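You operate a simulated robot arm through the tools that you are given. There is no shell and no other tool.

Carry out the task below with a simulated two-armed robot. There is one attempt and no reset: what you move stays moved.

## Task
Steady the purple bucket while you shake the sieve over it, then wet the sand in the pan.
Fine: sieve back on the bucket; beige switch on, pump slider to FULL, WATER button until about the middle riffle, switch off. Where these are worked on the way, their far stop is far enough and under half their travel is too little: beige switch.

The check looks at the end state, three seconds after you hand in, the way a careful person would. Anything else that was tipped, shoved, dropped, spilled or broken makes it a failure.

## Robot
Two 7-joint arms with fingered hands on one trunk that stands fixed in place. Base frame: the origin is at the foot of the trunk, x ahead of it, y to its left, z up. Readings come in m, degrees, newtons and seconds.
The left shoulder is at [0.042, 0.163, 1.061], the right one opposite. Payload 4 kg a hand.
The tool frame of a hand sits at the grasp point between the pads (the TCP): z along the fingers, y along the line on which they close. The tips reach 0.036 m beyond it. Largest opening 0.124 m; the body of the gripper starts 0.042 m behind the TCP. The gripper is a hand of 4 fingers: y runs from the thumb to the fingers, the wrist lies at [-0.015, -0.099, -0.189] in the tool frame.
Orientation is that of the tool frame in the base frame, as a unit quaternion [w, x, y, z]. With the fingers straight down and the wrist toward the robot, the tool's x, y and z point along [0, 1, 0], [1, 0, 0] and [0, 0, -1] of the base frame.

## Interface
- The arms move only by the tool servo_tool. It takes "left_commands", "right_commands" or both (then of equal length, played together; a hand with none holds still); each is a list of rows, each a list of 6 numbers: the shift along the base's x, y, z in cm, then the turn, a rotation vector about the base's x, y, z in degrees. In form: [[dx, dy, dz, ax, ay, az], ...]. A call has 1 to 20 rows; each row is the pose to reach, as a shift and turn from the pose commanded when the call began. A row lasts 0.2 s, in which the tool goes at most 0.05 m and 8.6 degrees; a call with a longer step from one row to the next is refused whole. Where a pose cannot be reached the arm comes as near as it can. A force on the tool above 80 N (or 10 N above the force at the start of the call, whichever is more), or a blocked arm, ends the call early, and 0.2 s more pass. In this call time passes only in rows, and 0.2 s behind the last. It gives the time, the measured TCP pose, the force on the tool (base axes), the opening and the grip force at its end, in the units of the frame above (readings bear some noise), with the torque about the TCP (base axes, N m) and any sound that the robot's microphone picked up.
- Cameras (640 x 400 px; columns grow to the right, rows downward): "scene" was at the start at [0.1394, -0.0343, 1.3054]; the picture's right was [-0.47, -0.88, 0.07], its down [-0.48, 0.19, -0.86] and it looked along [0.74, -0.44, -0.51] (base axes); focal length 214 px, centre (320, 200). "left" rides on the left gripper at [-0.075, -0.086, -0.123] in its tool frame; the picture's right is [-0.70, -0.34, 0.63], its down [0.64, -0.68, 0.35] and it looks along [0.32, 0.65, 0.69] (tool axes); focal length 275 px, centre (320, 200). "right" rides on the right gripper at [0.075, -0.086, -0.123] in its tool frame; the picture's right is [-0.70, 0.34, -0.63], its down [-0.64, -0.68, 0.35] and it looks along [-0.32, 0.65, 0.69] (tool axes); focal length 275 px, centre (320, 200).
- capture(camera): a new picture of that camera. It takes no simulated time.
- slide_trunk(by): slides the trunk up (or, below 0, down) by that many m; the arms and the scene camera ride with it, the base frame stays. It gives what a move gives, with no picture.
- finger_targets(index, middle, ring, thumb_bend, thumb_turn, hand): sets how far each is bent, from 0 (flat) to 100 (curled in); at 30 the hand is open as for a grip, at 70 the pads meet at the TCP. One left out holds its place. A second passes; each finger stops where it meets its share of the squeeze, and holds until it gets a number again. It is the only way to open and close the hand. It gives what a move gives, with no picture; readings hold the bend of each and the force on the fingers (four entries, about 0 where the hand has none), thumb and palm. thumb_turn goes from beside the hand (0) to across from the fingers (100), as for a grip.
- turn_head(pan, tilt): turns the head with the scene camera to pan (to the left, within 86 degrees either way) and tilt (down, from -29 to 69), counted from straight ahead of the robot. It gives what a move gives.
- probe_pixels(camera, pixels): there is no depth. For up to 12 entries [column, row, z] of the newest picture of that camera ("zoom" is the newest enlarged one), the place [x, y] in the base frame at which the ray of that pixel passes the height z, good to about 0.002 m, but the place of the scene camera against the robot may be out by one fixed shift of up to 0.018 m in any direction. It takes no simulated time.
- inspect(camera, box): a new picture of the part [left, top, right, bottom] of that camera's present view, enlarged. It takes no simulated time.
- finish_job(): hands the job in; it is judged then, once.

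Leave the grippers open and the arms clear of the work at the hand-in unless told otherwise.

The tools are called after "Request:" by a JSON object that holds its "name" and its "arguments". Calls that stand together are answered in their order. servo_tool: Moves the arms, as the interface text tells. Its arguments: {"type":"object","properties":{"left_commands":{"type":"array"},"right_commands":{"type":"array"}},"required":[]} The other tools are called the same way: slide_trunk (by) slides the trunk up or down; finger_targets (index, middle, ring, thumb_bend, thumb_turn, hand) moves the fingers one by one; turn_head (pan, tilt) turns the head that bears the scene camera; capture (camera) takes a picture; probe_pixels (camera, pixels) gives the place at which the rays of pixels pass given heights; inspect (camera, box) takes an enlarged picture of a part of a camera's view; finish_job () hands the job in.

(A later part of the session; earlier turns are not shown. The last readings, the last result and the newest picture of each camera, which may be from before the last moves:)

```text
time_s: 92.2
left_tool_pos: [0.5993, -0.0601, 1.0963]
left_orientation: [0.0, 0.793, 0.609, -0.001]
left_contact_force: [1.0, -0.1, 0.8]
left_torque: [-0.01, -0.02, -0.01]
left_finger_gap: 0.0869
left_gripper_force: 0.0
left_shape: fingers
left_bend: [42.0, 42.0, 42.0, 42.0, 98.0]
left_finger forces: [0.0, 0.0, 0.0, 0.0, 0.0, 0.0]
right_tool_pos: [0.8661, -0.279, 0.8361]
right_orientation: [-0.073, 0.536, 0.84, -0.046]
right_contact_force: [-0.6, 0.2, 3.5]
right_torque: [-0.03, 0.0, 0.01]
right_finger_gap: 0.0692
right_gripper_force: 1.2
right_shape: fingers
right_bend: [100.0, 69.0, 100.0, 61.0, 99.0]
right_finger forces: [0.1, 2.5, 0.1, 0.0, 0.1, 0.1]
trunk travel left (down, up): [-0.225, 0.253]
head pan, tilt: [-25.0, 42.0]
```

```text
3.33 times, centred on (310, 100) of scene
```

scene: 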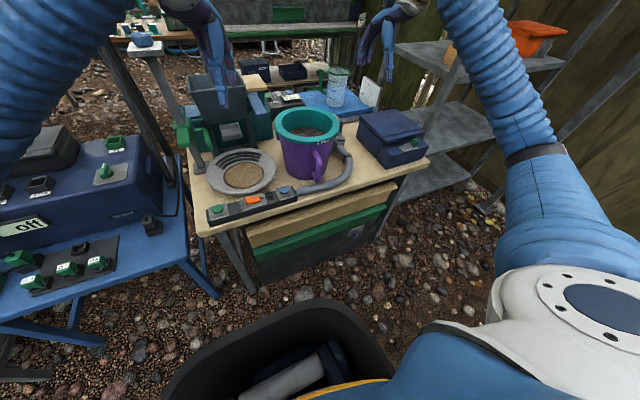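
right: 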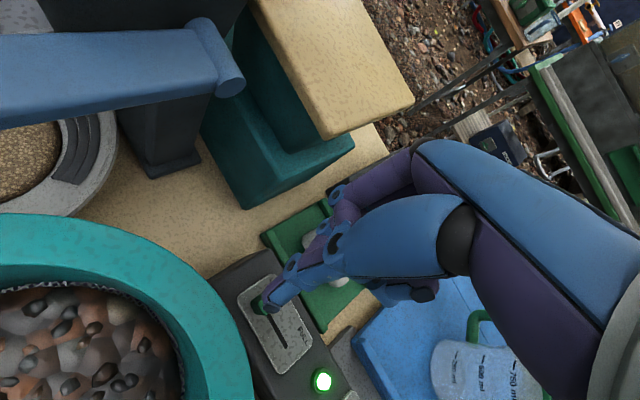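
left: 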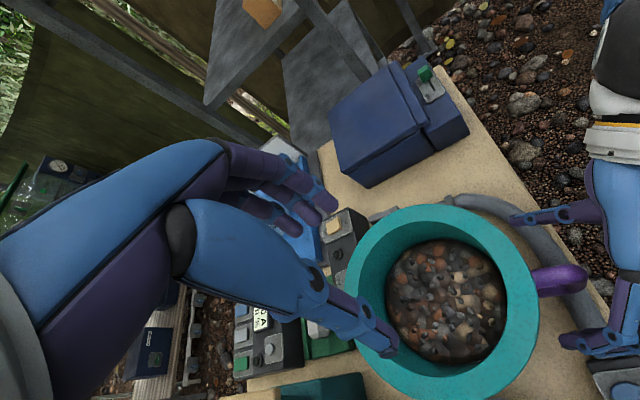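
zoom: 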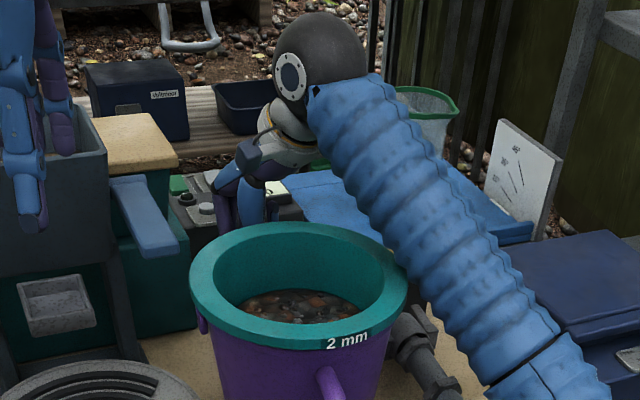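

Careful: the bucket has shifted about 1 cm to the left in the scene view. The right forearm is brushing the sieve as the wrist comes down. I'll go straight back up at once.

Request:
{"name": "servo_tool", "arguments": {"right_commands": [[0, 0, 1.5, 0, 0, 0], [0, -0.1, 3.5, 0, 0, 0], [0, -0.3, 6.5, 0, 0, 0], [0, -0.3, 9.5, 0, 0, 0], [0, -0.3, 13, 0, 0, 0]]}}

Request:
{"name": "capture", "arguments": {"camera": "scene"}}

Request:
{"name": "inspect", "arguments": {"camera": "scene", "box": [180, 80, 440, 242]}}

```text
time_s: 93.4
left_tool_pos: [0.6, -0.0594, 1.0979]
left_orientation: [0.0, 0.794, 0.609, 0.0]
left_contact_force: [0.4, 0.1, 0.3]
left_torque: [-0.03, 0.0, 0.0]
left_finger_gap: 0.0871
left_gripper_force: 0.0
left_shape: fingers
left_bend: [42.0, 42.0, 42.0, 42.0, 98.0]
left_finger forces: [0.0, 0.0, 0.0, 0.1, 0.0, 0.1]
right_tool_pos: [0.8674, -0.2824, 0.9659]
right_orientation: [-0.074, 0.537, 0.839, -0.046]
right_contact_force: [0.3, -0.8, 0.4]
right_torque: [-0.02, -0.02, 0.04]
right_finger_gap: 0.0696
right_gripper_force: 0.0
right_shape: fingers
right_bend: [100.0, 68.0, 100.0, 61.0, 99.0]
right_finger forces: [0.0, 0.0, 0.0, 0.0, 0.0, 0.0]
trunk travel left (down, up): [-0.225, 0.253]
head pan, tilt: [-25.0, 42.0]
```

```text
taken
```

scene: 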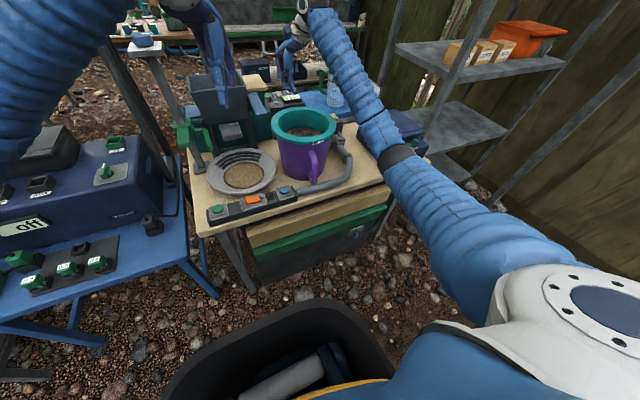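

```text
2.46 times, centred on (310, 161) of scene
```

zoom: 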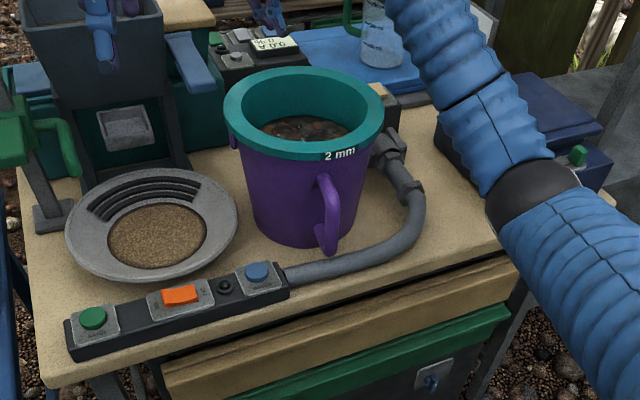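

The bucket is upright with the sieve on it, about 1 cm off. The elbow hangs too low, so I'll slide the trunk up 0.13 m to bring the forearm in from higher before trying again.

Request:
{"name": "slide_trunk", "arguments": {"by": 0.13}}

Request:
{"name": "capture", "arguments": {"camera": "scene"}}

```text
time_s: 95.0
left_tool_pos: [0.6004, -0.0597, 1.2258]
left_orientation: [-0.001, 0.793, 0.609, 0.0]
left_contact_force: [0.9, 0.0, -0.3]
left_torque: [-0.01, 0.0, -0.01]
left_finger_gap: 0.0867
left_gripper_force: 0.0
left_shape: fingers
left_bend: [42.0, 42.0, 42.0, 42.0, 98.0]
left_finger forces: [0.1, 0.0, 0.1, 0.0, 0.0, 0.0]
right_tool_pos: [0.8666, -0.2813, 1.093]
right_orientation: [-0.075, 0.536, 0.84, -0.047]
right_contact_force: [-0.8, 0.0, -0.3]
right_torque: [0.0, -0.01, 0.02]
right_finger_gap: 0.0694
right_gripper_force: 0.2
right_shape: fingers
right_bend: [100.0, 68.0, 100.0, 61.0, 99.0]
right_finger forces: [0.0, 0.1, 0.0, 0.0, 0.0, 0.0]
trunk travel left (down, up): [-0.355, 0.123]
head pan, tilt: [-25.0, 42.0]
```

```text
taken
```

scene: 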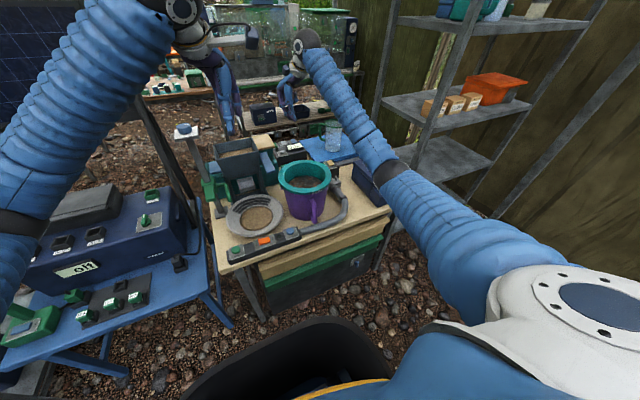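

The forearm now comes in from higher. I'll remove the lean and come down over the slider's left end to z ≈ 0.93, then check the clearance to the sieve.

Request:
{"name": "servo_tool", "arguments": {"right_commands": [[-0.3, 0.2, -3.5, -0.2, -5, -2.5], [-0.6, 0.3, -7, -0.4, -10, -5], [-0.6, 0.3, -10.5, -0.4, -10, -5], [-0.6, 0.3, -14, -0.4, -10, -5], [-0.6, 0.3, -16.3, -0.4, -10, -5]]}}

Request:
{"name": "capture", "arguments": {"camera": "scene"}}

Request:
{"name": "inspect", "arguments": {"camera": "right", "box": [200, 180, 400, 400]}}

```text
time_s: 96.2
left_tool_pos: [0.6003, -0.0601, 1.2274]
left_orientation: [0.0, 0.794, 0.609, -0.001]
left_contact_force: [-0.1, 1.7, 0.5]
left_torque: [0.0, -0.02, -0.01]
left_finger_gap: 0.0868
left_gripper_force: 0.0
left_shape: fingers
left_bend: [42.0, 42.0, 42.0, 42.0, 98.0]
left_finger forces: [0.1, 0.1, 0.0, 0.0, 0.0, 0.0]
right_tool_pos: [0.8597, -0.2783, 0.9316]
right_orientation: [0.0, 0.574, 0.819, 0.001]
right_contact_force: [0.0, -0.1, -0.5]
right_torque: [0.02, -0.04, -0.04]
right_finger_gap: 0.0695
right_gripper_force: 0.1
right_shape: fingers
right_bend: [100.0, 68.0, 100.0, 61.0, 99.0]
right_finger forces: [0.0, 0.0, 0.0, 0.0, 0.0, 0.0]
trunk travel left (down, up): [-0.355, 0.123]
head pan, tilt: [-25.0, 42.0]
```

```text
taken
```

scene: 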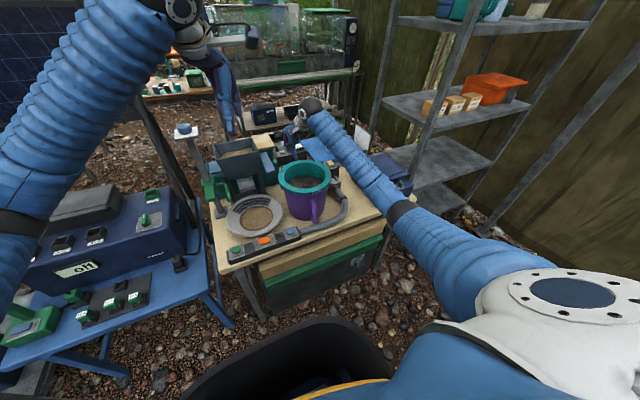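

```text
1.82 times, centred on (300, 290) of right
```

zoom: 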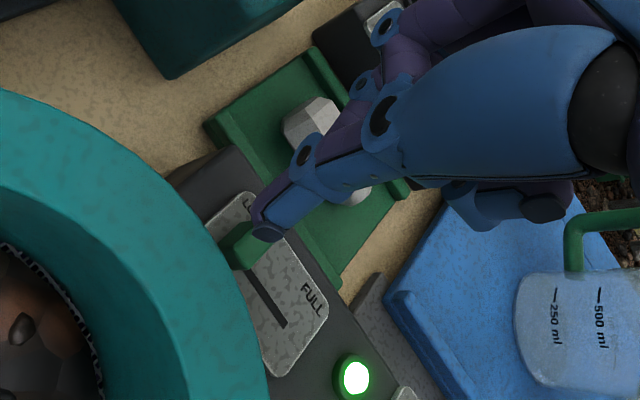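

I'll enlarge the scene view around the forearm and sieve to judge the clearance before the last 9 cm.

Request:
{"name": "inspect", "arguments": {"camera": "scene", "box": [240, 90, 420, 240]}}

```text
2.67 times, centred on (330, 165) of scene
```

zoom: 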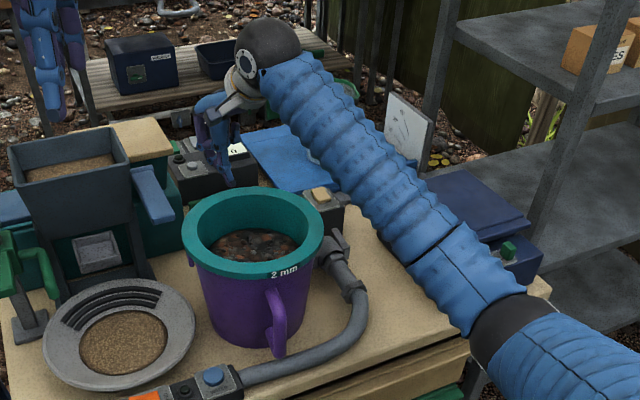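

The forearm would again come down close beside the sieve, so I want it straighter and higher. I'll slide the trunk up another 0.08 m; the hand rides up with it.

Request:
{"name": "slide_trunk", "arguments": {"by": 0.08}}

Request:
{"name": "servo_tool", "arguments": {"right_commands": [[0, 0, -3, 0, 0, 0], [0, 0, -6, 0, 0, 0], [0, 0, -8, 0, 0, 0]]}}

Request:
{"name": "inspect", "arguments": {"camera": "scene", "box": [230, 110, 410, 260]}}

```text
time_s: 97.4
left_tool_pos: [0.5985, -0.0602, 1.3079]
left_orientation: [-0.001, 0.793, 0.609, -0.001]
left_contact_force: [0.9, 0.2, -0.6]
left_torque: [0.03, -0.02, -0.03]
left_finger_gap: 0.0867
left_gripper_force: 0.1
left_shape: fingers
left_bend: [42.0, 42.0, 42.0, 42.0, 98.0]
left_finger forces: [0.1, 0.0, 0.0, 0.0, 0.0, 0.0]
right_tool_pos: [0.8606, -0.279, 1.0109]
right_orientation: [0.0, 0.574, 0.819, 0.001]
right_contact_force: [-0.3, 0.6, -0.8]
right_torque: [0.01, 0.01, -0.01]
right_finger_gap: 0.0696
right_gripper_force: 0.1
right_shape: fingers
right_bend: [100.0, 68.0, 100.0, 61.0, 99.0]
right_finger forces: [0.0, 0.0, 0.1, 0.0, 0.0, 0.0]
trunk travel left (down, up): [-0.435, 0.043]
head pan, tilt: [-25.0, 42.0]
```

```text
time_s: 98.2
left_tool_pos: [0.5995, -0.0606, 1.308]
left_orientation: [0.0, 0.794, 0.609, 0.001]
left_contact_force: [-0.1, 0.1, -0.1]
left_torque: [0.03, -0.01, 0.02]
left_finger_gap: 0.0868
left_gripper_force: 0.0
left_shape: fingers
left_bend: [42.0, 42.0, 42.0, 42.0, 98.0]
left_finger forces: [0.0, 0.1, 0.0, 0.0, 0.0, 0.0]
right_tool_pos: [0.8602, -0.28, 0.9322]
right_orientation: [0.0, 0.575, 0.818, 0.001]
right_contact_force: [-0.2, 0.2, -0.2]
right_torque: [0.02, -0.02, 0.02]
right_finger_gap: 0.0692
right_gripper_force: 0.0
right_shape: fingers
right_bend: [100.0, 68.0, 100.0, 61.0, 99.0]
right_finger forces: [0.0, 0.0, 0.0, 0.0, 0.1, 0.1]
trunk travel left (down, up): [-0.435, 0.043]
head pan, tilt: [-25.0, 42.0]
```

```text
2.67 times, centred on (320, 185) of scene
```

zoom: 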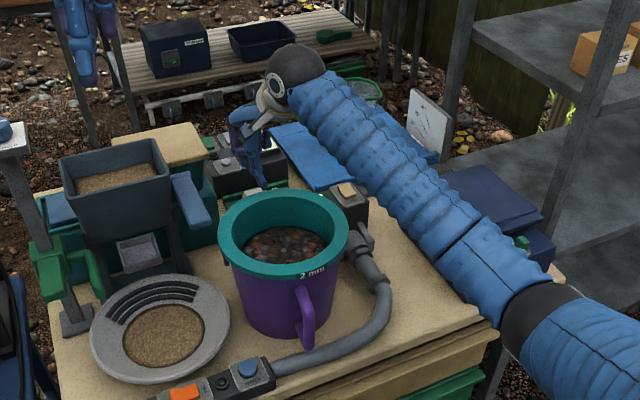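

I'm back at z = 0.932 with the trunk higher. I'll descend 4 cm and check whether the bucket stays (rim now at columns 218–348 in this view).

Request:
{"name": "servo_tool", "arguments": {"right_commands": [[0, 0, -1.5, 0, 0, 0], [0, 0, -3, 0, 0, 0], [0, 0, -4.5, 0, 0, 0]]}}

Request:
{"name": "inspect", "arguments": {"camera": "scene", "box": [230, 110, 410, 260]}}

```text
time_s: 99.0
left_tool_pos: [0.5996, -0.0597, 1.3078]
left_orientation: [-0.001, 0.794, 0.608, 0.0]
left_contact_force: [-0.3, -0.4, -0.3]
left_torque: [0.01, 0.0, -0.02]
left_finger_gap: 0.087
left_gripper_force: 0.1
left_shape: fingers
left_bend: [42.0, 42.0, 42.0, 42.0, 98.0]
left_finger forces: [0.0, 0.1, 0.1, 0.0, 0.1, 0.0]
right_tool_pos: [0.8614, -0.2791, 0.8865]
right_orientation: [0.0, 0.575, 0.818, 0.001]
right_contact_force: [0.3, 0.1, 0.3]
right_torque: [0.0, -0.03, 0.05]
right_finger_gap: 0.0695
right_gripper_force: 0.1
right_shape: fingers
right_bend: [100.0, 68.0, 100.0, 61.0, 99.0]
right_finger forces: [0.0, 0.0, 0.0, 0.0, 0.0, 0.0]
trunk travel left (down, up): [-0.435, 0.043]
head pan, tilt: [-25.0, 42.0]
```

```text
2.67 times, centred on (320, 185) of scene
```

zoom: 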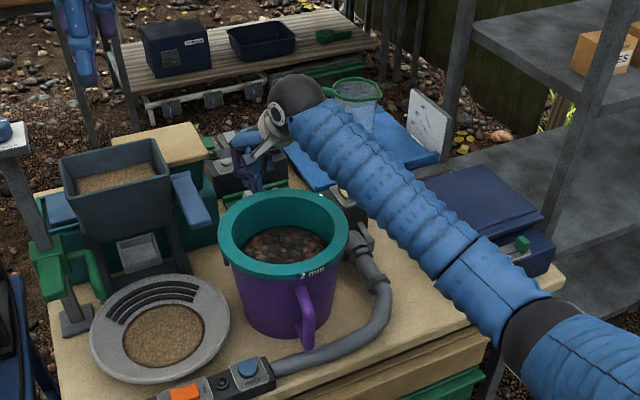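

The bucket hasn't moved (rim 218–348) and the forearm passes clear. Down another 3 cm, then check again.

Request:
{"name": "servo_tool", "arguments": {"right_commands": [[0, 0, -1.2, 0, 0, 0], [0, 0, -2.4, 0, 0, 0], [0, 0, -3.2, 0, 0, 0]]}}

Request:
{"name": "inspect", "arguments": {"camera": "scene", "box": [230, 110, 410, 260]}}

Request:
{"name": "inspect", "arguments": {"camera": "right", "box": [200, 180, 400, 400]}}

```text
time_s: 99.8
left_tool_pos: [0.5989, -0.0596, 1.3078]
left_orientation: [0.0, 0.793, 0.609, 0.0]
left_contact_force: [-1.2, 0.1, -0.1]
left_torque: [0.01, 0.02, 0.02]
left_finger_gap: 0.0868
left_gripper_force: 0.1
left_shape: fingers
left_bend: [42.0, 42.0, 42.0, 42.0, 98.0]
left_finger forces: [0.1, 0.1, 0.0, 0.0, 0.1, 0.0]
right_tool_pos: [0.8609, -0.278, 0.8547]
right_orientation: [-0.001, 0.573, 0.819, 0.0]
right_contact_force: [0.9, -0.8, 0.1]
right_torque: [0.01, -0.01, 0.01]
right_finger_gap: 0.0696
right_gripper_force: 0.1
right_shape: fingers
right_bend: [100.0, 68.0, 100.0, 61.0, 99.0]
right_finger forces: [0.0, 0.0, 0.0, 0.0, 0.0, 0.0]
trunk travel left (down, up): [-0.435, 0.043]
head pan, tilt: [-25.0, 42.0]
```

```text
2.67 times, centred on (320, 185) of scene
```

zoom: 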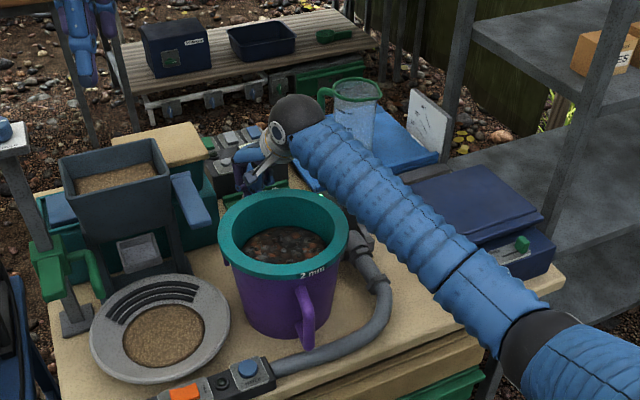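

```text
1.82 times, centred on (300, 290) of right
```

zoom: 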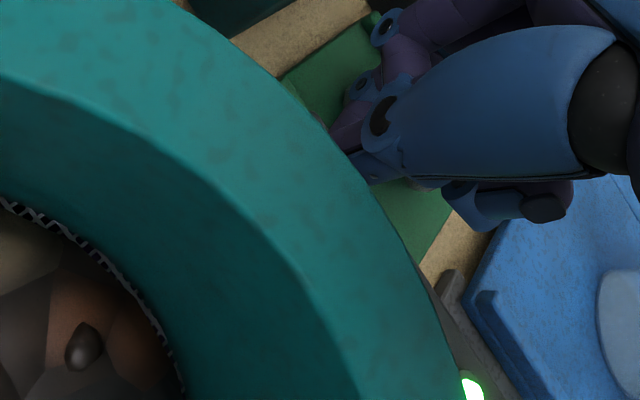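

The bucket hasn't moved, but the forearm is getting near the right rim again. I'll use the last 4 cm of trunk travel to straighten the arm a bit more before going on.

Request:
{"name": "slide_trunk", "arguments": {"by": 0.042}}

Request:
{"name": "servo_tool", "arguments": {"right_commands": [[0, 0, -1.4, 0, 0, 0], [0, 0, -2.8, 0, 0, 0], [0, 0, -4.2, 0, 0, 0]]}}

Request:
{"name": "inspect", "arguments": {"camera": "scene", "box": [230, 120, 410, 270]}}

```text
time_s: 100.6
left_tool_pos: [0.5996, -0.0595, 1.3501]
left_orientation: [-0.001, 0.793, 0.609, 0.0]
left_contact_force: [0.0, -0.2, -0.1]
left_torque: [-0.01, -0.03, 0.0]
left_finger_gap: 0.0867
left_gripper_force: 0.1
left_shape: fingers
left_bend: [42.0, 42.0, 42.0, 42.0, 98.0]
left_finger forces: [0.1, 0.1, 0.1, 0.0, 0.1, 0.0]
right_tool_pos: [0.8608, -0.2789, 0.8976]
right_orientation: [0.0, 0.573, 0.819, 0.0]
right_contact_force: [-0.4, -0.1, -0.4]
right_torque: [0.0, 0.0, 0.01]
right_finger_gap: 0.0691
right_gripper_force: 0.0
right_shape: fingers
right_bend: [100.0, 68.0, 100.0, 61.0, 99.0]
right_finger forces: [0.0, 0.0, 0.1, 0.1, 0.0, 0.0]
trunk travel left (down, up): [-0.477, 0.001]
head pan, tilt: [-25.0, 42.0]
```

```text
time_s: 101.4
left_tool_pos: [0.5993, -0.0593, 1.3493]
left_orientation: [0.0, 0.793, 0.609, 0.0]
left_contact_force: [0.0, 0.4, -0.7]
left_torque: [-0.02, -0.03, -0.01]
left_finger_gap: 0.0867
left_gripper_force: 0.1
left_shape: fingers
left_bend: [42.0, 42.0, 42.0, 42.0, 98.0]
left_finger forces: [0.0, 0.0, 0.0, 0.1, 0.0, 0.0]
right_tool_pos: [0.8607, -0.2794, 0.855]
right_orientation: [0.001, 0.573, 0.819, 0.0]
right_contact_force: [1.0, -0.4, -0.4]
right_torque: [0.0, -0.01, -0.05]
right_finger_gap: 0.0695
right_gripper_force: 0.1
right_shape: fingers
right_bend: [100.0, 68.0, 100.0, 61.0, 99.0]
right_finger forces: [0.0, 0.0, 0.1, 0.0, 0.1, 0.0]
trunk travel left (down, up): [-0.477, 0.001]
head pan, tilt: [-25.0, 42.0]
```

```text
2.67 times, centred on (320, 195) of scene
```

zoom: 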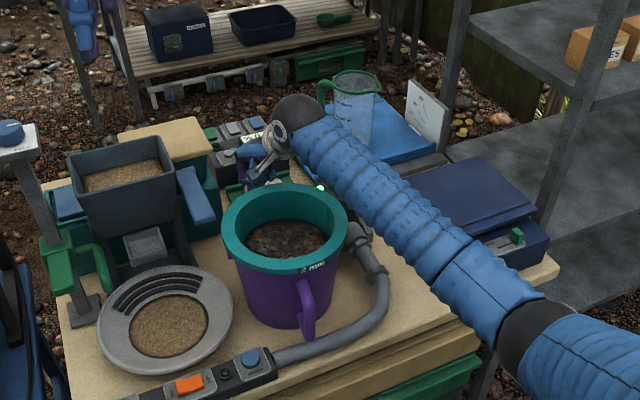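

There is now a clear gap between forearm and sieve; I can even see the green lamp between them. I'll go down the last 1.6 cm until the fingertip just reaches the plate beside the knob.

Request:
{"name": "servo_tool", "arguments": {"right_commands": [[0, 0, -0.8, 0, 0, 0], [0, 0, -1.6, 0, 0, 0]]}}

Request:
{"name": "inspect", "arguments": {"camera": "scene", "box": [280, 140, 360, 210]}}

Request:
{"name": "inspect", "arguments": {"camera": "right", "box": [200, 180, 400, 400]}}

```text
time_s: 102.0
left_tool_pos: [0.5987, -0.0593, 1.3499]
left_orientation: [0.0, 0.794, 0.608, 0.0]
left_contact_force: [-0.5, 0.0, -0.4]
left_torque: [0.03, 0.03, 0.01]
left_finger_gap: 0.0865
left_gripper_force: 0.0
left_shape: fingers
left_bend: [42.0, 42.0, 42.0, 42.0, 98.0]
left_finger forces: [0.0, 0.0, 0.0, 0.1, 0.0, 0.0]
right_tool_pos: [0.8603, -0.2802, 0.8389]
right_orientation: [0.0, 0.574, 0.819, 0.0]
right_contact_force: [0.2, 0.0, 0.7]
right_torque: [0.02, 0.02, 0.04]
right_finger_gap: 0.0694
right_gripper_force: 0.1
right_shape: fingers
right_bend: [100.0, 68.0, 100.0, 61.0, 99.0]
right_finger forces: [0.0, 0.0, 0.1, 0.0, 0.1, 0.0]
trunk travel left (down, up): [-0.477, 0.001]
head pan, tilt: [-25.0, 42.0]
```

```text
5.71 times, centred on (320, 175) of scene
```

zoom: 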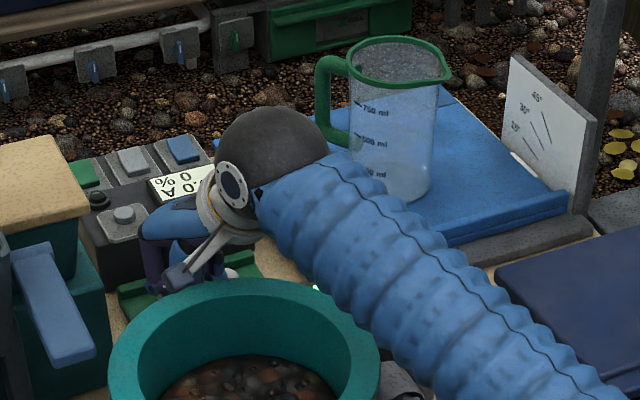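

```text
1.82 times, centred on (300, 290) of right
```

zoom: 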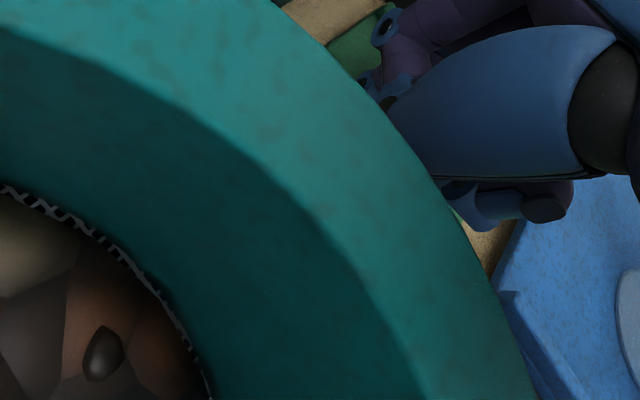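

No contact yet at TCP z = 0.839. I'll lower in two 3 mm steps to find the plate.

Request:
{"name": "servo_tool", "arguments": {"right_commands": [[0, 0, -0.3, 0, 0, 0], [0, 0, -0.6, 0, 0, 0]]}}

Request:
{"name": "inspect", "arguments": {"camera": "scene", "box": [230, 120, 410, 270]}}

```text
time_s: 102.6
left_tool_pos: [0.5974, -0.0598, 1.3499]
left_orientation: [0.001, 0.793, 0.609, 0.0]
left_contact_force: [-0.1, 0.3, 0.3]
left_torque: [-0.01, -0.01, -0.01]
left_finger_gap: 0.087
left_gripper_force: 0.0
left_shape: fingers
left_bend: [42.0, 42.0, 42.0, 42.0, 98.0]
left_finger forces: [0.1, 0.1, 0.0, 0.0, 0.1, 0.0]
right_tool_pos: [0.8609, -0.2785, 0.8357]
right_orientation: [0.0, 0.574, 0.819, 0.0]
right_contact_force: [2.0, 0.5, 10.6]
right_torque: [-0.07, 0.15, 0.0]
right_finger_gap: 0.0693
right_gripper_force: 5.7
right_shape: fingers
right_bend: [100.0, 68.0, 100.0, 61.0, 99.0]
right_finger forces: [0.1, 1.2, 0.0, 0.0, 10.0, 0.0]
trunk travel left (down, up): [-0.477, 0.001]
head pan, tilt: [-25.0, 42.0]
```

```text
2.67 times, centred on (320, 195) of scene
```

zoom: 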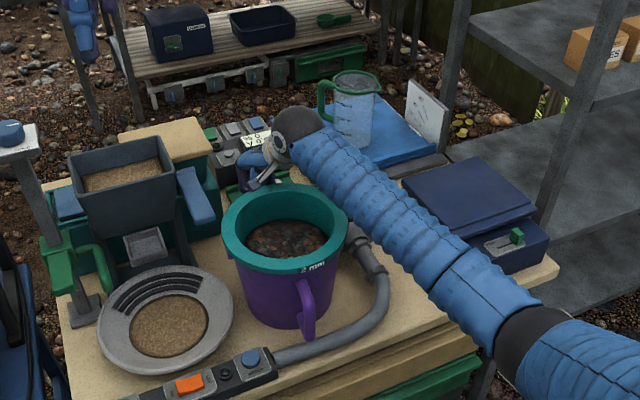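

Both fingertips now rest on the pump top (10 N). I'll lift 2.5 mm and push in the -y direction, first 3.5 cm, and read the force.

Request:
{"name": "servo_tool", "arguments": {"right_commands": [[0, 0, 0.3, 0, 0, 0], [0, -0.7, 0.3, 0, 0, 0], [0, -1.4, 0.3, 0, 0, 0], [0, -2.1, 0.3, 0, 0, 0], [0, -2.8, 0.3, 0, 0, 0], [0, -3.5, 0.3, 0, 0, 0]]}}

Request:
{"name": "inspect", "arguments": {"camera": "right", "box": [200, 180, 400, 400]}}

Request:
{"name": "inspect", "arguments": {"camera": "scene", "box": [230, 120, 410, 270]}}

```text
time_s: 104.0
left_tool_pos: [0.5996, -0.0621, 1.349]
left_orientation: [-0.001, 0.794, 0.607, -0.001]
left_contact_force: [0.5, -0.5, -0.2]
left_torque: [0.04, 0.05, -0.02]
left_finger_gap: 0.0869
left_gripper_force: 0.1
left_shape: fingers
left_bend: [42.0, 42.0, 42.0, 42.0, 98.0]
left_finger forces: [0.0, 0.1, 0.0, 0.0, 0.0, 0.0]
right_tool_pos: [0.8589, -0.2982, 0.8395]
right_orientation: [-0.006, 0.569, 0.822, 0.01]
right_contact_force: [-16.0, 38.5, 20.6]
right_torque: [1.58, 0.29, 0.83]
right_finger_gap: 0.0694
right_gripper_force: 23.6
right_shape: fingers
right_bend: [100.0, 60.0, 100.0, 61.0, 99.0]
right_finger forces: [0.1, 42.1, 0.1, 0.0, 4.9, 0.0]
trunk travel left (down, up): [-0.477, 0.001]
head pan, tilt: [-25.0, 42.0]
stopped in row 6 (right hand): the force on the tool passed its limit at 81 N (the readings are from after the stop); the commanded pose is now the measured one
```

```text
1.82 times, centred on (300, 290) of right
```

zoom: 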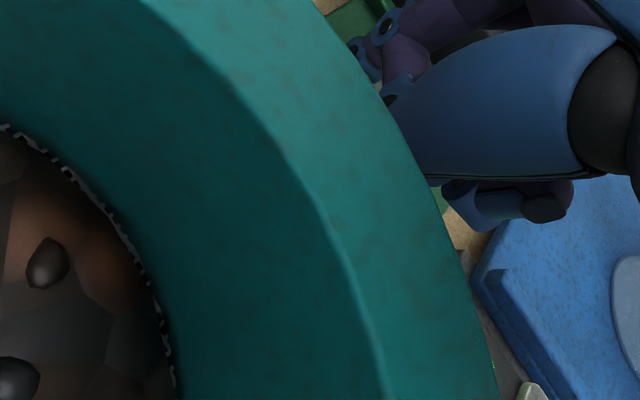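

```text
2.67 times, centred on (320, 195) of scene
```

zoom: 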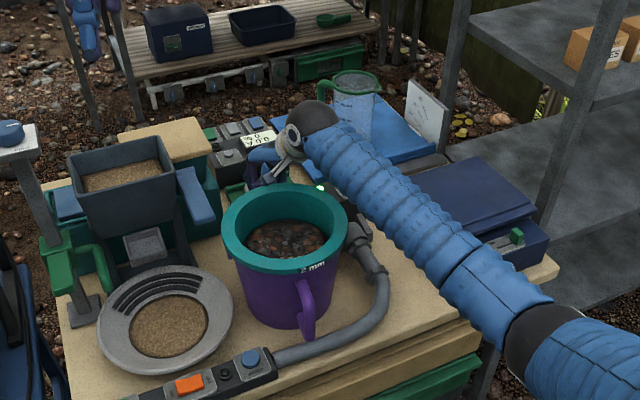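

The push stopped hard after 2 cm at over 80 N, so the finger is wedged or pushing something other than the knob alone. I'll back off at once, raise a bit and look.

Request:
{"name": "servo_tool", "arguments": {"right_commands": [[0, 0.7, 0.1, 0, 0, 0], [0, 1.4, 0.6, 0, 0, 0], [0, 1.4, 2.5, 0, 0, 0], [0, 1.4, 5.5, 0, 0, 0], [0, 1.4, 9, 0, 0, 0]]}}

Request:
{"name": "inspect", "arguments": {"camera": "right", "box": [200, 180, 400, 400]}}

Request:
{"name": "inspect", "arguments": {"camera": "scene", "box": [230, 120, 410, 270]}}

```text
time_s: 105.2
left_tool_pos: [0.5988, -0.0617, 1.3504]
left_orientation: [0.001, 0.794, 0.607, 0.0]
left_contact_force: [-0.2, 0.4, -0.7]
left_torque: [0.0, 0.0, -0.01]
left_finger_gap: 0.0867
left_gripper_force: 0.0
left_shape: fingers
left_bend: [42.0, 42.0, 42.0, 42.0, 98.0]
left_finger forces: [0.0, 0.0, 0.0, 0.0, 0.0, 0.0]
right_tool_pos: [0.8573, -0.2906, 0.9282]
right_orientation: [-0.004, 0.571, 0.821, 0.004]
right_contact_force: [-0.2, 0.4, 0.7]
right_torque: [-0.02, 0.0, 0.02]
right_finger_gap: 0.0692
right_gripper_force: 0.1
right_shape: fingers
right_bend: [100.0, 68.0, 100.0, 61.0, 99.0]
right_finger forces: [0.1, 0.1, 0.1, 0.1, 0.0, 0.0]
trunk travel left (down, up): [-0.477, 0.001]
head pan, tilt: [-25.0, 42.0]
```

```text
1.82 times, centred on (300, 290) of right
```

zoom: 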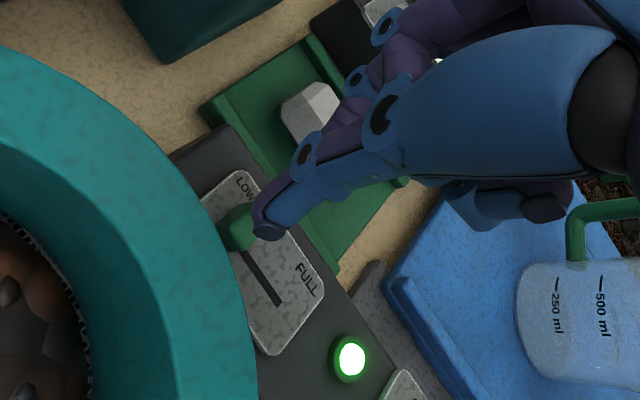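

```text
2.67 times, centred on (320, 195) of scene
```

zoom: 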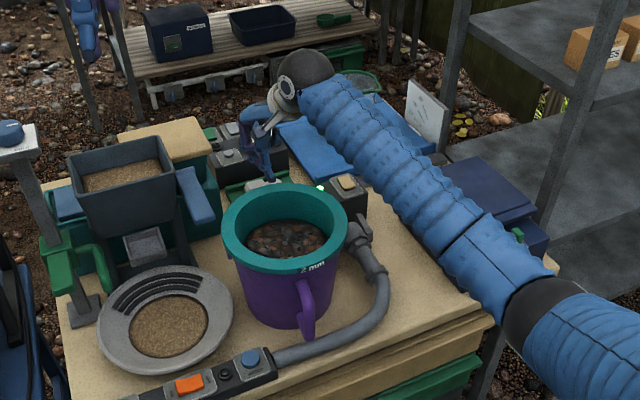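

The knob is still at LOW. I'd like an unobstructed close look at the slider, so I'll move the hand up and 13 cm to the right, where its camera sees the plate.

Request:
{"name": "servo_tool", "arguments": {"right_commands": [[0, -1, 3, 0, 0, 0], [0, -4.5, 5, 0, 0, 0], [0, -8.5, 5, 0, 0, 0], [0, -12.5, 5, 0, 0, -5], [0, -14, 3, 0, 0, -10]]}}

Request:
{"name": "capture", "arguments": {"camera": "right"}}

Request:
{"name": "inspect", "arguments": {"camera": "right", "box": [60, 110, 240, 260]}}

```text
time_s: 106.4
left_tool_pos: [0.5993, -0.0612, 1.3498]
left_orientation: [0.0, 0.794, 0.608, 0.0]
left_contact_force: [0.0, 0.3, 0.6]
left_torque: [-0.01, 0.02, -0.01]
left_finger_gap: 0.0866
left_gripper_force: 0.1
left_shape: fingers
left_bend: [42.0, 42.0, 42.0, 42.0, 98.0]
left_finger forces: [0.1, 0.1, 0.1, 0.0, 0.0, 0.1]
right_tool_pos: [0.8588, -0.4312, 0.9564]
right_orientation: [-0.003, 0.641, 0.768, 0.006]
right_contact_force: [0.4, -0.4, -0.1]
right_torque: [0.02, -0.02, 0.01]
right_finger_gap: 0.0693
right_gripper_force: 0.2
right_shape: fingers
right_bend: [100.0, 68.0, 100.0, 61.0, 99.0]
right_finger forces: [0.1, 0.0, 0.1, 0.0, 0.0, 0.0]
trunk travel left (down, up): [-0.477, 0.001]
head pan, tilt: [-25.0, 42.0]
```

```text
taken
```

right: 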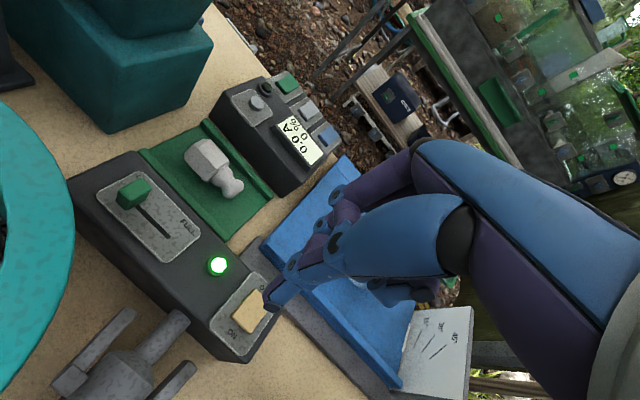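

```text
2.67 times, centred on (150, 185) of right
```

zoom: 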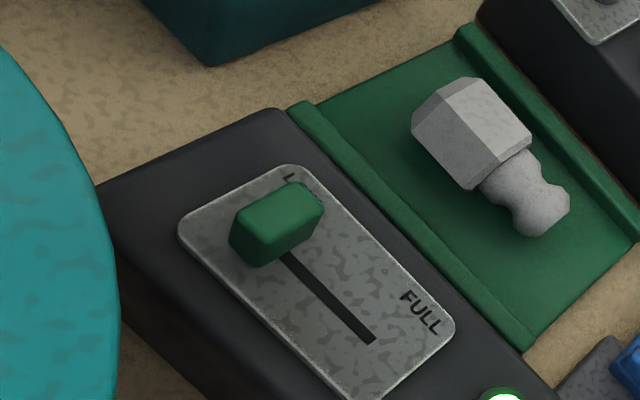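

I have a clear view now. The knob is a green block still at the LOW end, with the slot running toward FULL. I'll probe the knob top, its base and the slot end for exact places.

Request:
{"name": "probe_pixels", "arguments": {"camera": "zoom", "pixels": [[283, 215, 0.815], [283, 215, 0.82], [372, 342, 0.8], [290, 258, 0.8], [245, 260, 0.8], [322, 205, 0.815], [283, 182, 0.815], [230, 235, 0.815], [300, 232, 0.815]]}}

```text
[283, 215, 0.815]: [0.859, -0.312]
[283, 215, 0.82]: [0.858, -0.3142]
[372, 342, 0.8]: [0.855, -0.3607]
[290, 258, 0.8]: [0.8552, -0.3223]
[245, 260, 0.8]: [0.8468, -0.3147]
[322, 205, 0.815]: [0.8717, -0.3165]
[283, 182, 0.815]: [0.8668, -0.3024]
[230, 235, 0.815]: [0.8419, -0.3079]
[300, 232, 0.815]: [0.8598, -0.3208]
```

The knob top is at about (0.858, -0.312), spanning y from -0.303 to -0.319, and the slot ends near y = -0.361. My rounded fingertip only overlapped the knob's upper edge by a few millimetres, so it wedged downward. I'll look at the knob more closely before choosing a better contact.

Request:
{"name": "inspect", "arguments": {"camera": "right", "box": [105, 160, 185, 225]}}

Request:
{"name": "inspect", "arguments": {"camera": "right", "box": [200, 240, 300, 320]}}

```text
6.15 times, centred on (145, 192) of right
```

zoom: 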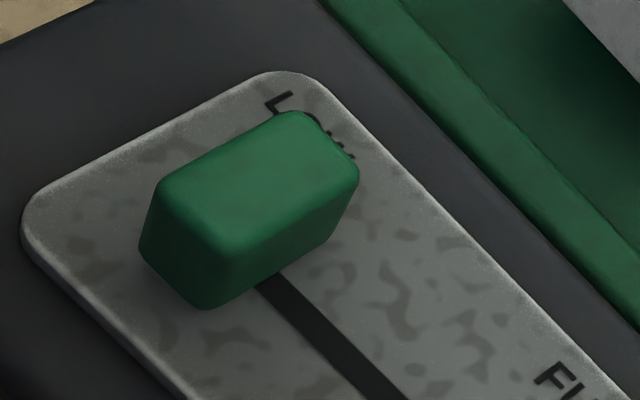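

```text
5.00 times, centred on (250, 280) of right
```

zoom: 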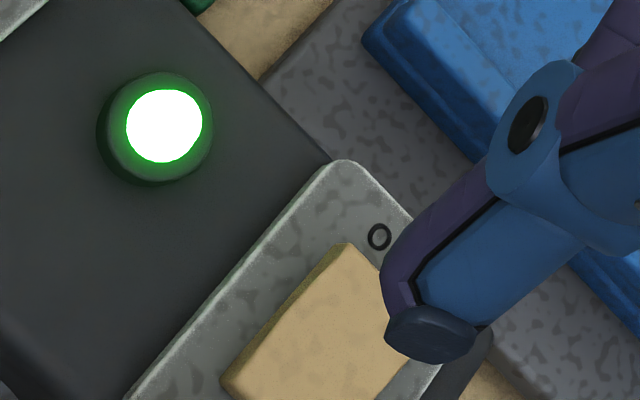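

I'll probe the knob's near vertical edge, top and bottom corner, at several heights to get its true height.

Request:
{"name": "probe_pixels", "arguments": {"camera": "right", "pixels": [[130.0, 200.1, 0.8], [130.0, 200.1, 0.81], [130.0, 200.1, 0.82], [130.0, 200.1, 0.83], [126.3, 209.6, 0.79], [126.3, 209.6, 0.8], [126.3, 209.6, 0.81]]}}

```text
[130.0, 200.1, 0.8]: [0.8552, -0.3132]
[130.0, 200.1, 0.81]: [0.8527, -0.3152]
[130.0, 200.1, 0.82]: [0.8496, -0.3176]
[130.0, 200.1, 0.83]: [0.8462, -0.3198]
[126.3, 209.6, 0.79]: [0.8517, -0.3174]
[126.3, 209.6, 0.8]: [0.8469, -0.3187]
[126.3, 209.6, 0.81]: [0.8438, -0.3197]
```

That explains it: the knob is about 2.5 cm tall, but I had come down beyond the end of the metal plate and pushed against the plate's own edge. I'll go back to the LOW end and this time keep the tip several millimetres higher, TCP z ≈ 0.846, so it clears the plate and meets only the knob.

Request:
{"name": "servo_tool", "arguments": {"right_commands": [[0, 4, 0, 0, 0, 2], [0, 8, 0, 0, 0, 5], [0, 12, 0, 0, 0, 8], [0, 15.5, -1, 0, 0, 10], [0, 15.5, -4, 0, 0, 10], [0, 15.5, -7, 0, 0, 10], [0, 15.5, -9.5, 0, 0, 10], [0, 15.5, -11, 0, 0, 10]]}}

Request:
{"name": "inspect", "arguments": {"camera": "scene", "box": [230, 120, 410, 270]}}

```text
time_s: 108.2
left_tool_pos: [0.5995, -0.0614, 1.35]
left_orientation: [-0.001, 0.794, 0.608, -0.001]
left_contact_force: [0.5, -0.1, 0.8]
left_torque: [-0.02, -0.02, -0.03]
left_finger_gap: 0.0868
left_gripper_force: 0.0
left_shape: fingers
left_bend: [42.0, 42.0, 42.0, 42.0, 98.0]
left_finger forces: [0.0, 0.0, 0.1, 0.1, 0.0, 0.1]
right_tool_pos: [0.8602, -0.2757, 0.8456]
right_orientation: [-0.004, 0.571, 0.821, 0.005]
right_contact_force: [0.6, 1.1, 0.1]
right_torque: [-0.01, -0.02, 0.01]
right_finger_gap: 0.0693
right_gripper_force: 0.1
right_shape: fingers
right_bend: [100.0, 68.0, 100.0, 61.0, 99.0]
right_finger forces: [0.0, 0.0, 0.0, 0.1, 0.0, 0.0]
trunk travel left (down, up): [-0.477, 0.001]
head pan, tilt: [-25.0, 42.0]
```

```text
2.67 times, centred on (320, 195) of scene
```

zoom: 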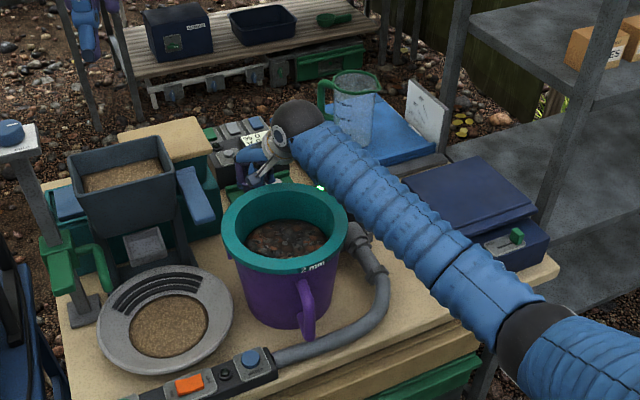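

I'm in place with no contact, and the bucket hasn't moved. Now I'll push toward -y, 2.5 cm first.

Request:
{"name": "servo_tool", "arguments": {"right_commands": [[0, -0.6, 0, 0, 0, 0], [0, -1.2, 0, 0, 0, 0], [0, -1.8, 0, 0, 0, 0], [0, -2.4, 0, 0, 0, 0]]}}

```text
time_s: 109.2
left_tool_pos: [0.5991, -0.0608, 1.35]
left_orientation: [0.0, 0.794, 0.608, 0.0]
left_contact_force: [-0.1, 0.6, 0.4]
left_torque: [0.03, 0.02, -0.02]
left_finger_gap: 0.087
left_gripper_force: 0.1
left_shape: fingers
left_bend: [42.0, 42.0, 42.0, 42.0, 98.0]
left_finger forces: [0.0, 0.0, 0.1, 0.1, 0.0, 0.0]
right_tool_pos: [0.859, -0.2998, 0.8462]
right_orientation: [-0.005, 0.572, 0.82, 0.005]
right_contact_force: [-0.2, 0.8, -0.2]
right_torque: [0.01, -0.02, 0.0]
right_finger_gap: 0.0691
right_gripper_force: 0.2
right_shape: fingers
right_bend: [100.0, 68.0, 100.0, 61.0, 99.0]
right_finger forces: [0.1, 0.2, 0.0, 0.1, 0.6, 0.0]
trunk travel left (down, up): [-0.477, 0.001]
head pan, tilt: [-25.0, 42.0]
```

The hand passed y = -0.300 with almost no force, so either the knob is sliding easily or I'm above it. I'll look.

Request:
{"name": "inspect", "arguments": {"camera": "right", "box": [230, 130, 430, 300]}}

Request:
{"name": "inspect", "arguments": {"camera": "scene", "box": [290, 150, 350, 200]}}

```text
2.35 times, centred on (330, 215) of right
```

zoom: 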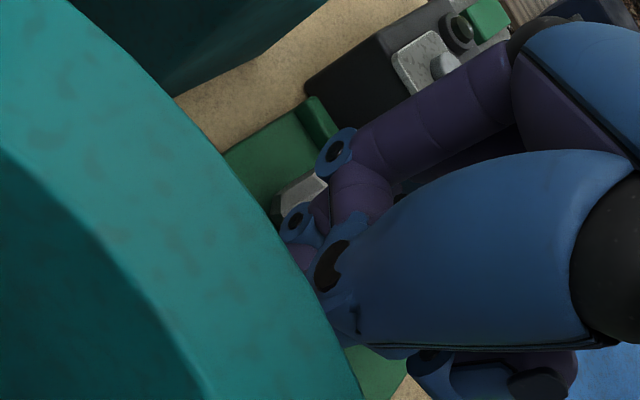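

```text
8.00 times, centred on (320, 175) of scene
```

zoom: 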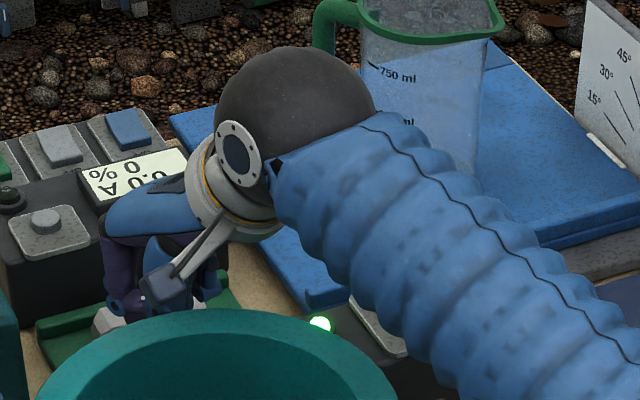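

The slider is hidden from both cameras here. I'll keep pushing slowly to y ≈ -0.325 and watch for resistance.

Request:
{"name": "servo_tool", "arguments": {"right_commands": [[0, -0.6, 0, 0, 0, 0], [0, -1.2, 0, 0, 0, 0], [0, -1.8, 0, 0, 0, 0], [0, -2.5, 0, 0, 0, 0]]}}

Request:
{"name": "inspect", "arguments": {"camera": "right", "box": [200, 180, 400, 400]}}

Request:
{"name": "inspect", "arguments": {"camera": "scene", "box": [230, 120, 410, 270]}}

```text
time_s: 110.2
left_tool_pos: [0.5978, -0.0616, 1.3499]
left_orientation: [0.0, 0.794, 0.608, 0.0]
left_contact_force: [-1.0, 0.3, -0.1]
left_torque: [-0.02, 0.0, 0.01]
left_finger_gap: 0.0868
left_gripper_force: 0.1
left_shape: fingers
left_bend: [42.0, 42.0, 42.0, 42.0, 98.0]
left_finger forces: [0.0, 0.1, 0.1, 0.0, 0.0, 0.0]
right_tool_pos: [0.8594, -0.3245, 0.8463]
right_orientation: [-0.004, 0.572, 0.821, 0.006]
right_contact_force: [0.8, 0.2, -0.3]
right_torque: [0.04, -0.02, -0.02]
right_finger_gap: 0.0693
right_gripper_force: 0.1
right_shape: fingers
right_bend: [100.0, 68.0, 100.0, 61.0, 99.0]
right_finger forces: [0.0, 0.2, 0.1, 0.0, 0.5, 0.1]
trunk travel left (down, up): [-0.477, 0.001]
head pan, tilt: [-25.0, 42.0]
```

```text
1.82 times, centred on (300, 290) of right
```

zoom: 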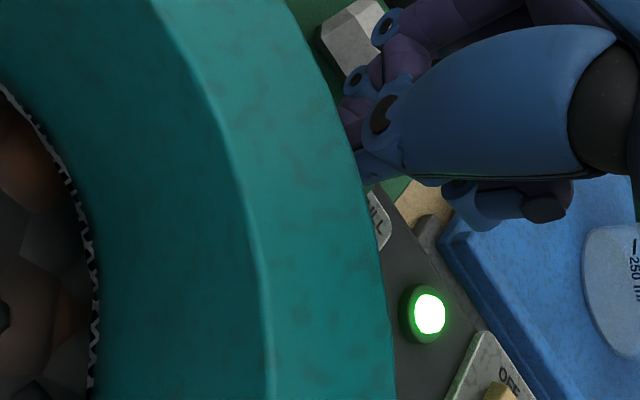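

```text
2.67 times, centred on (320, 195) of scene
```

zoom: 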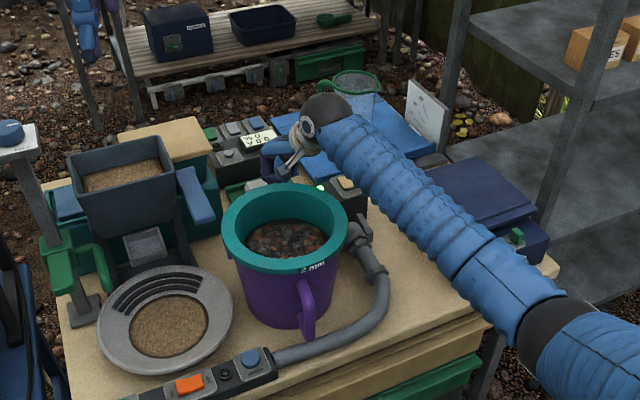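

The thumb feels a steady 0.5 N, which fits a lightly sliding knob. I'll continue in small steps toward the end stop.

Request:
{"name": "servo_tool", "arguments": {"right_commands": [[0, -0.4, 0, 0, 0, 0], [0, -0.8, 0, 0, 0, 0], [0, -1.2, 0, 0, 0, 0], [0, -1.6, 0, 0, 0, 0]]}}

Request:
{"name": "inspect", "arguments": {"camera": "right", "box": [200, 180, 400, 400]}}

```text
time_s: 111.2
left_tool_pos: [0.5986, -0.061, 1.3504]
left_orientation: [0.0, 0.794, 0.608, -0.001]
left_contact_force: [0.4, 0.6, 0.6]
left_torque: [0.02, 0.02, 0.01]
left_finger_gap: 0.0867
left_gripper_force: 0.1
left_shape: fingers
left_bend: [42.0, 42.0, 42.0, 42.0, 98.0]
left_finger forces: [0.1, 0.1, 0.0, 0.0, 0.1, 0.0]
right_tool_pos: [0.8596, -0.3408, 0.8457]
right_orientation: [-0.004, 0.572, 0.821, 0.004]
right_contact_force: [-0.3, 0.7, 0.5]
right_torque: [0.01, -0.01, -0.05]
right_finger_gap: 0.0692
right_gripper_force: 0.4
right_shape: fingers
right_bend: [100.0, 68.0, 100.0, 61.0, 99.0]
right_finger forces: [0.0, 0.0, 0.0, 0.0, 0.7, 0.1]
trunk travel left (down, up): [-0.477, 0.001]
head pan, tilt: [-25.0, 42.0]
```

```text
1.82 times, centred on (300, 290) of right
```

zoom: 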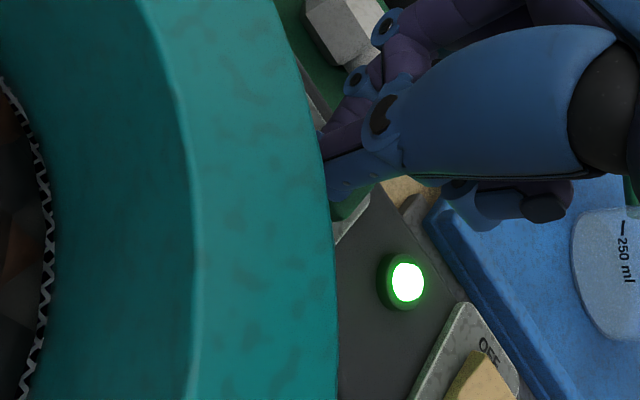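

I can see the green knob beside the thumb near the plate's FULL end, at about (350, 205) in this view. I'll push a little further until it meets the stop.

Request:
{"name": "servo_tool", "arguments": {"right_commands": [[0, -0.3, 0, 0, 0, 0], [0, -0.6, 0, 0, 0, 0], [0, -0.9, 0, 0, 0, 0]]}}

Request:
{"name": "inspect", "arguments": {"camera": "right", "box": [200, 180, 400, 400]}}

```text
time_s: 112.0
left_tool_pos: [0.5999, -0.0609, 1.3501]
left_orientation: [0.0, 0.793, 0.609, 0.0]
left_contact_force: [-0.3, -0.6, 0.6]
left_torque: [0.0, -0.01, -0.02]
left_finger_gap: 0.0869
left_gripper_force: 0.0
left_shape: fingers
left_bend: [42.0, 42.0, 42.0, 42.0, 98.0]
left_finger forces: [0.0, 0.0, 0.0, 0.0, 0.1, 0.0]
right_tool_pos: [0.8601, -0.3494, 0.847]
right_orientation: [-0.005, 0.571, 0.821, 0.004]
right_contact_force: [-0.7, 4.9, 0.1]
right_torque: [0.13, 0.03, -0.06]
right_finger_gap: 0.0691
right_gripper_force: 2.6
right_shape: fingers
right_bend: [100.0, 67.0, 100.0, 62.0, 98.0]
right_finger forces: [0.0, 1.0, 0.0, 0.1, 3.9, 0.0]
trunk travel left (down, up): [-0.477, 0.001]
head pan, tilt: [-25.0, 42.0]
```

```text
1.82 times, centred on (300, 290) of right
```

zoom: 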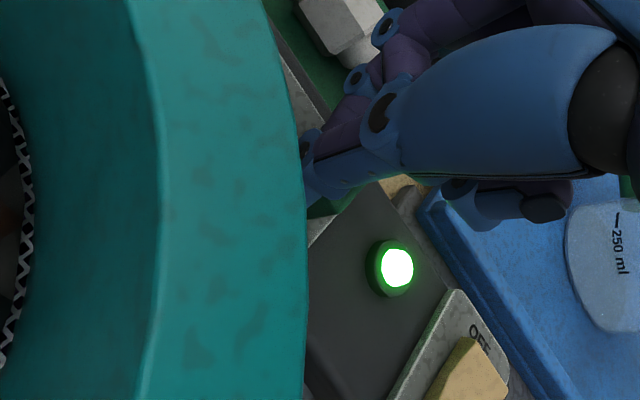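

The resistance rose to 5 N, so this is the end stop. One more 2 mm nudge for certainty, then I'll lift away and check the knob.

Request:
{"name": "servo_tool", "arguments": {"right_commands": [[0, -0.2, 0, 0, 0, 0], [0, 0.3, 0, 0, 0, 0], [0, 0.4, 2, 0, 0, 0], [0, 0.4, 5, 0, 0, 0], [0, 0.4, 8.5, 0, 0, 0], [0, -2.5, 11, 0, 0, -5], [0, -6.5, 12, 0, 0, -10], [0, -8, 11, 0, 0, -15]]}}

Request:
{"name": "capture", "arguments": {"camera": "right"}}

Request:
{"name": "inspect", "arguments": {"camera": "scene", "box": [230, 120, 410, 270]}}

```text
time_s: 113.8
left_tool_pos: [0.5997, -0.0604, 1.3493]
left_orientation: [-0.001, 0.794, 0.608, -0.001]
left_contact_force: [0.3, -0.2, 0.1]
left_torque: [-0.01, 0.01, 0.0]
left_finger_gap: 0.0868
left_gripper_force: 0.1
left_shape: fingers
left_bend: [42.0, 42.0, 42.0, 42.0, 98.0]
left_finger forces: [0.0, 0.0, 0.1, 0.0, 0.1, 0.0]
right_tool_pos: [0.8591, -0.4299, 0.9568]
right_orientation: [-0.003, 0.674, 0.739, 0.005]
right_contact_force: [0.2, 0.0, -0.4]
right_torque: [0.0, 0.02, 0.0]
right_finger_gap: 0.0692
right_gripper_force: 0.0
right_shape: fingers
right_bend: [100.0, 68.0, 100.0, 62.0, 99.0]
right_finger forces: [0.0, 0.0, 0.0, 0.0, 0.0, 0.0]
trunk travel left (down, up): [-0.477, 0.001]
head pan, tilt: [-25.0, 42.0]
```

```text
taken
```

right: 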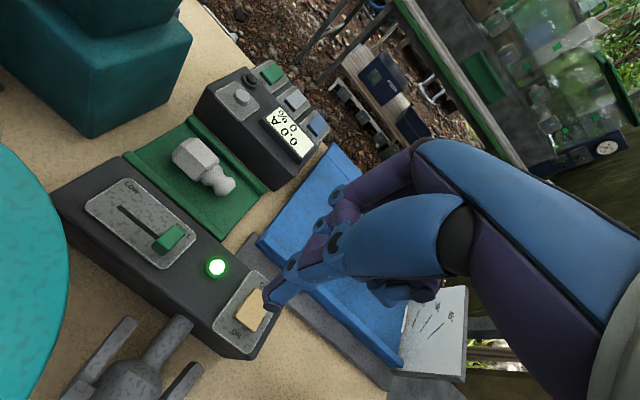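

```text
2.67 times, centred on (320, 195) of scene
```

zoom: 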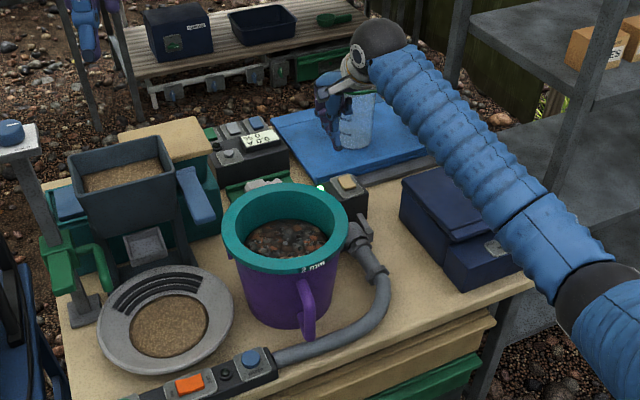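

The knob has moved to the FULL end, at about (168, 238), and the lamp is still lit. I'll verify with a zoom.

Request:
{"name": "inspect", "arguments": {"camera": "right", "box": [80, 160, 280, 340]}}

```text
2.22 times, centred on (180, 250) of right
```

zoom: 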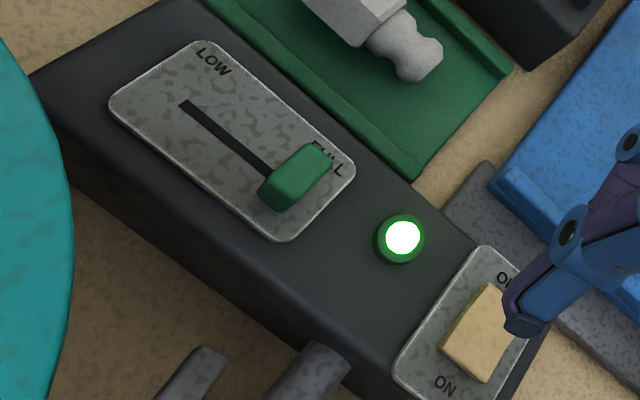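

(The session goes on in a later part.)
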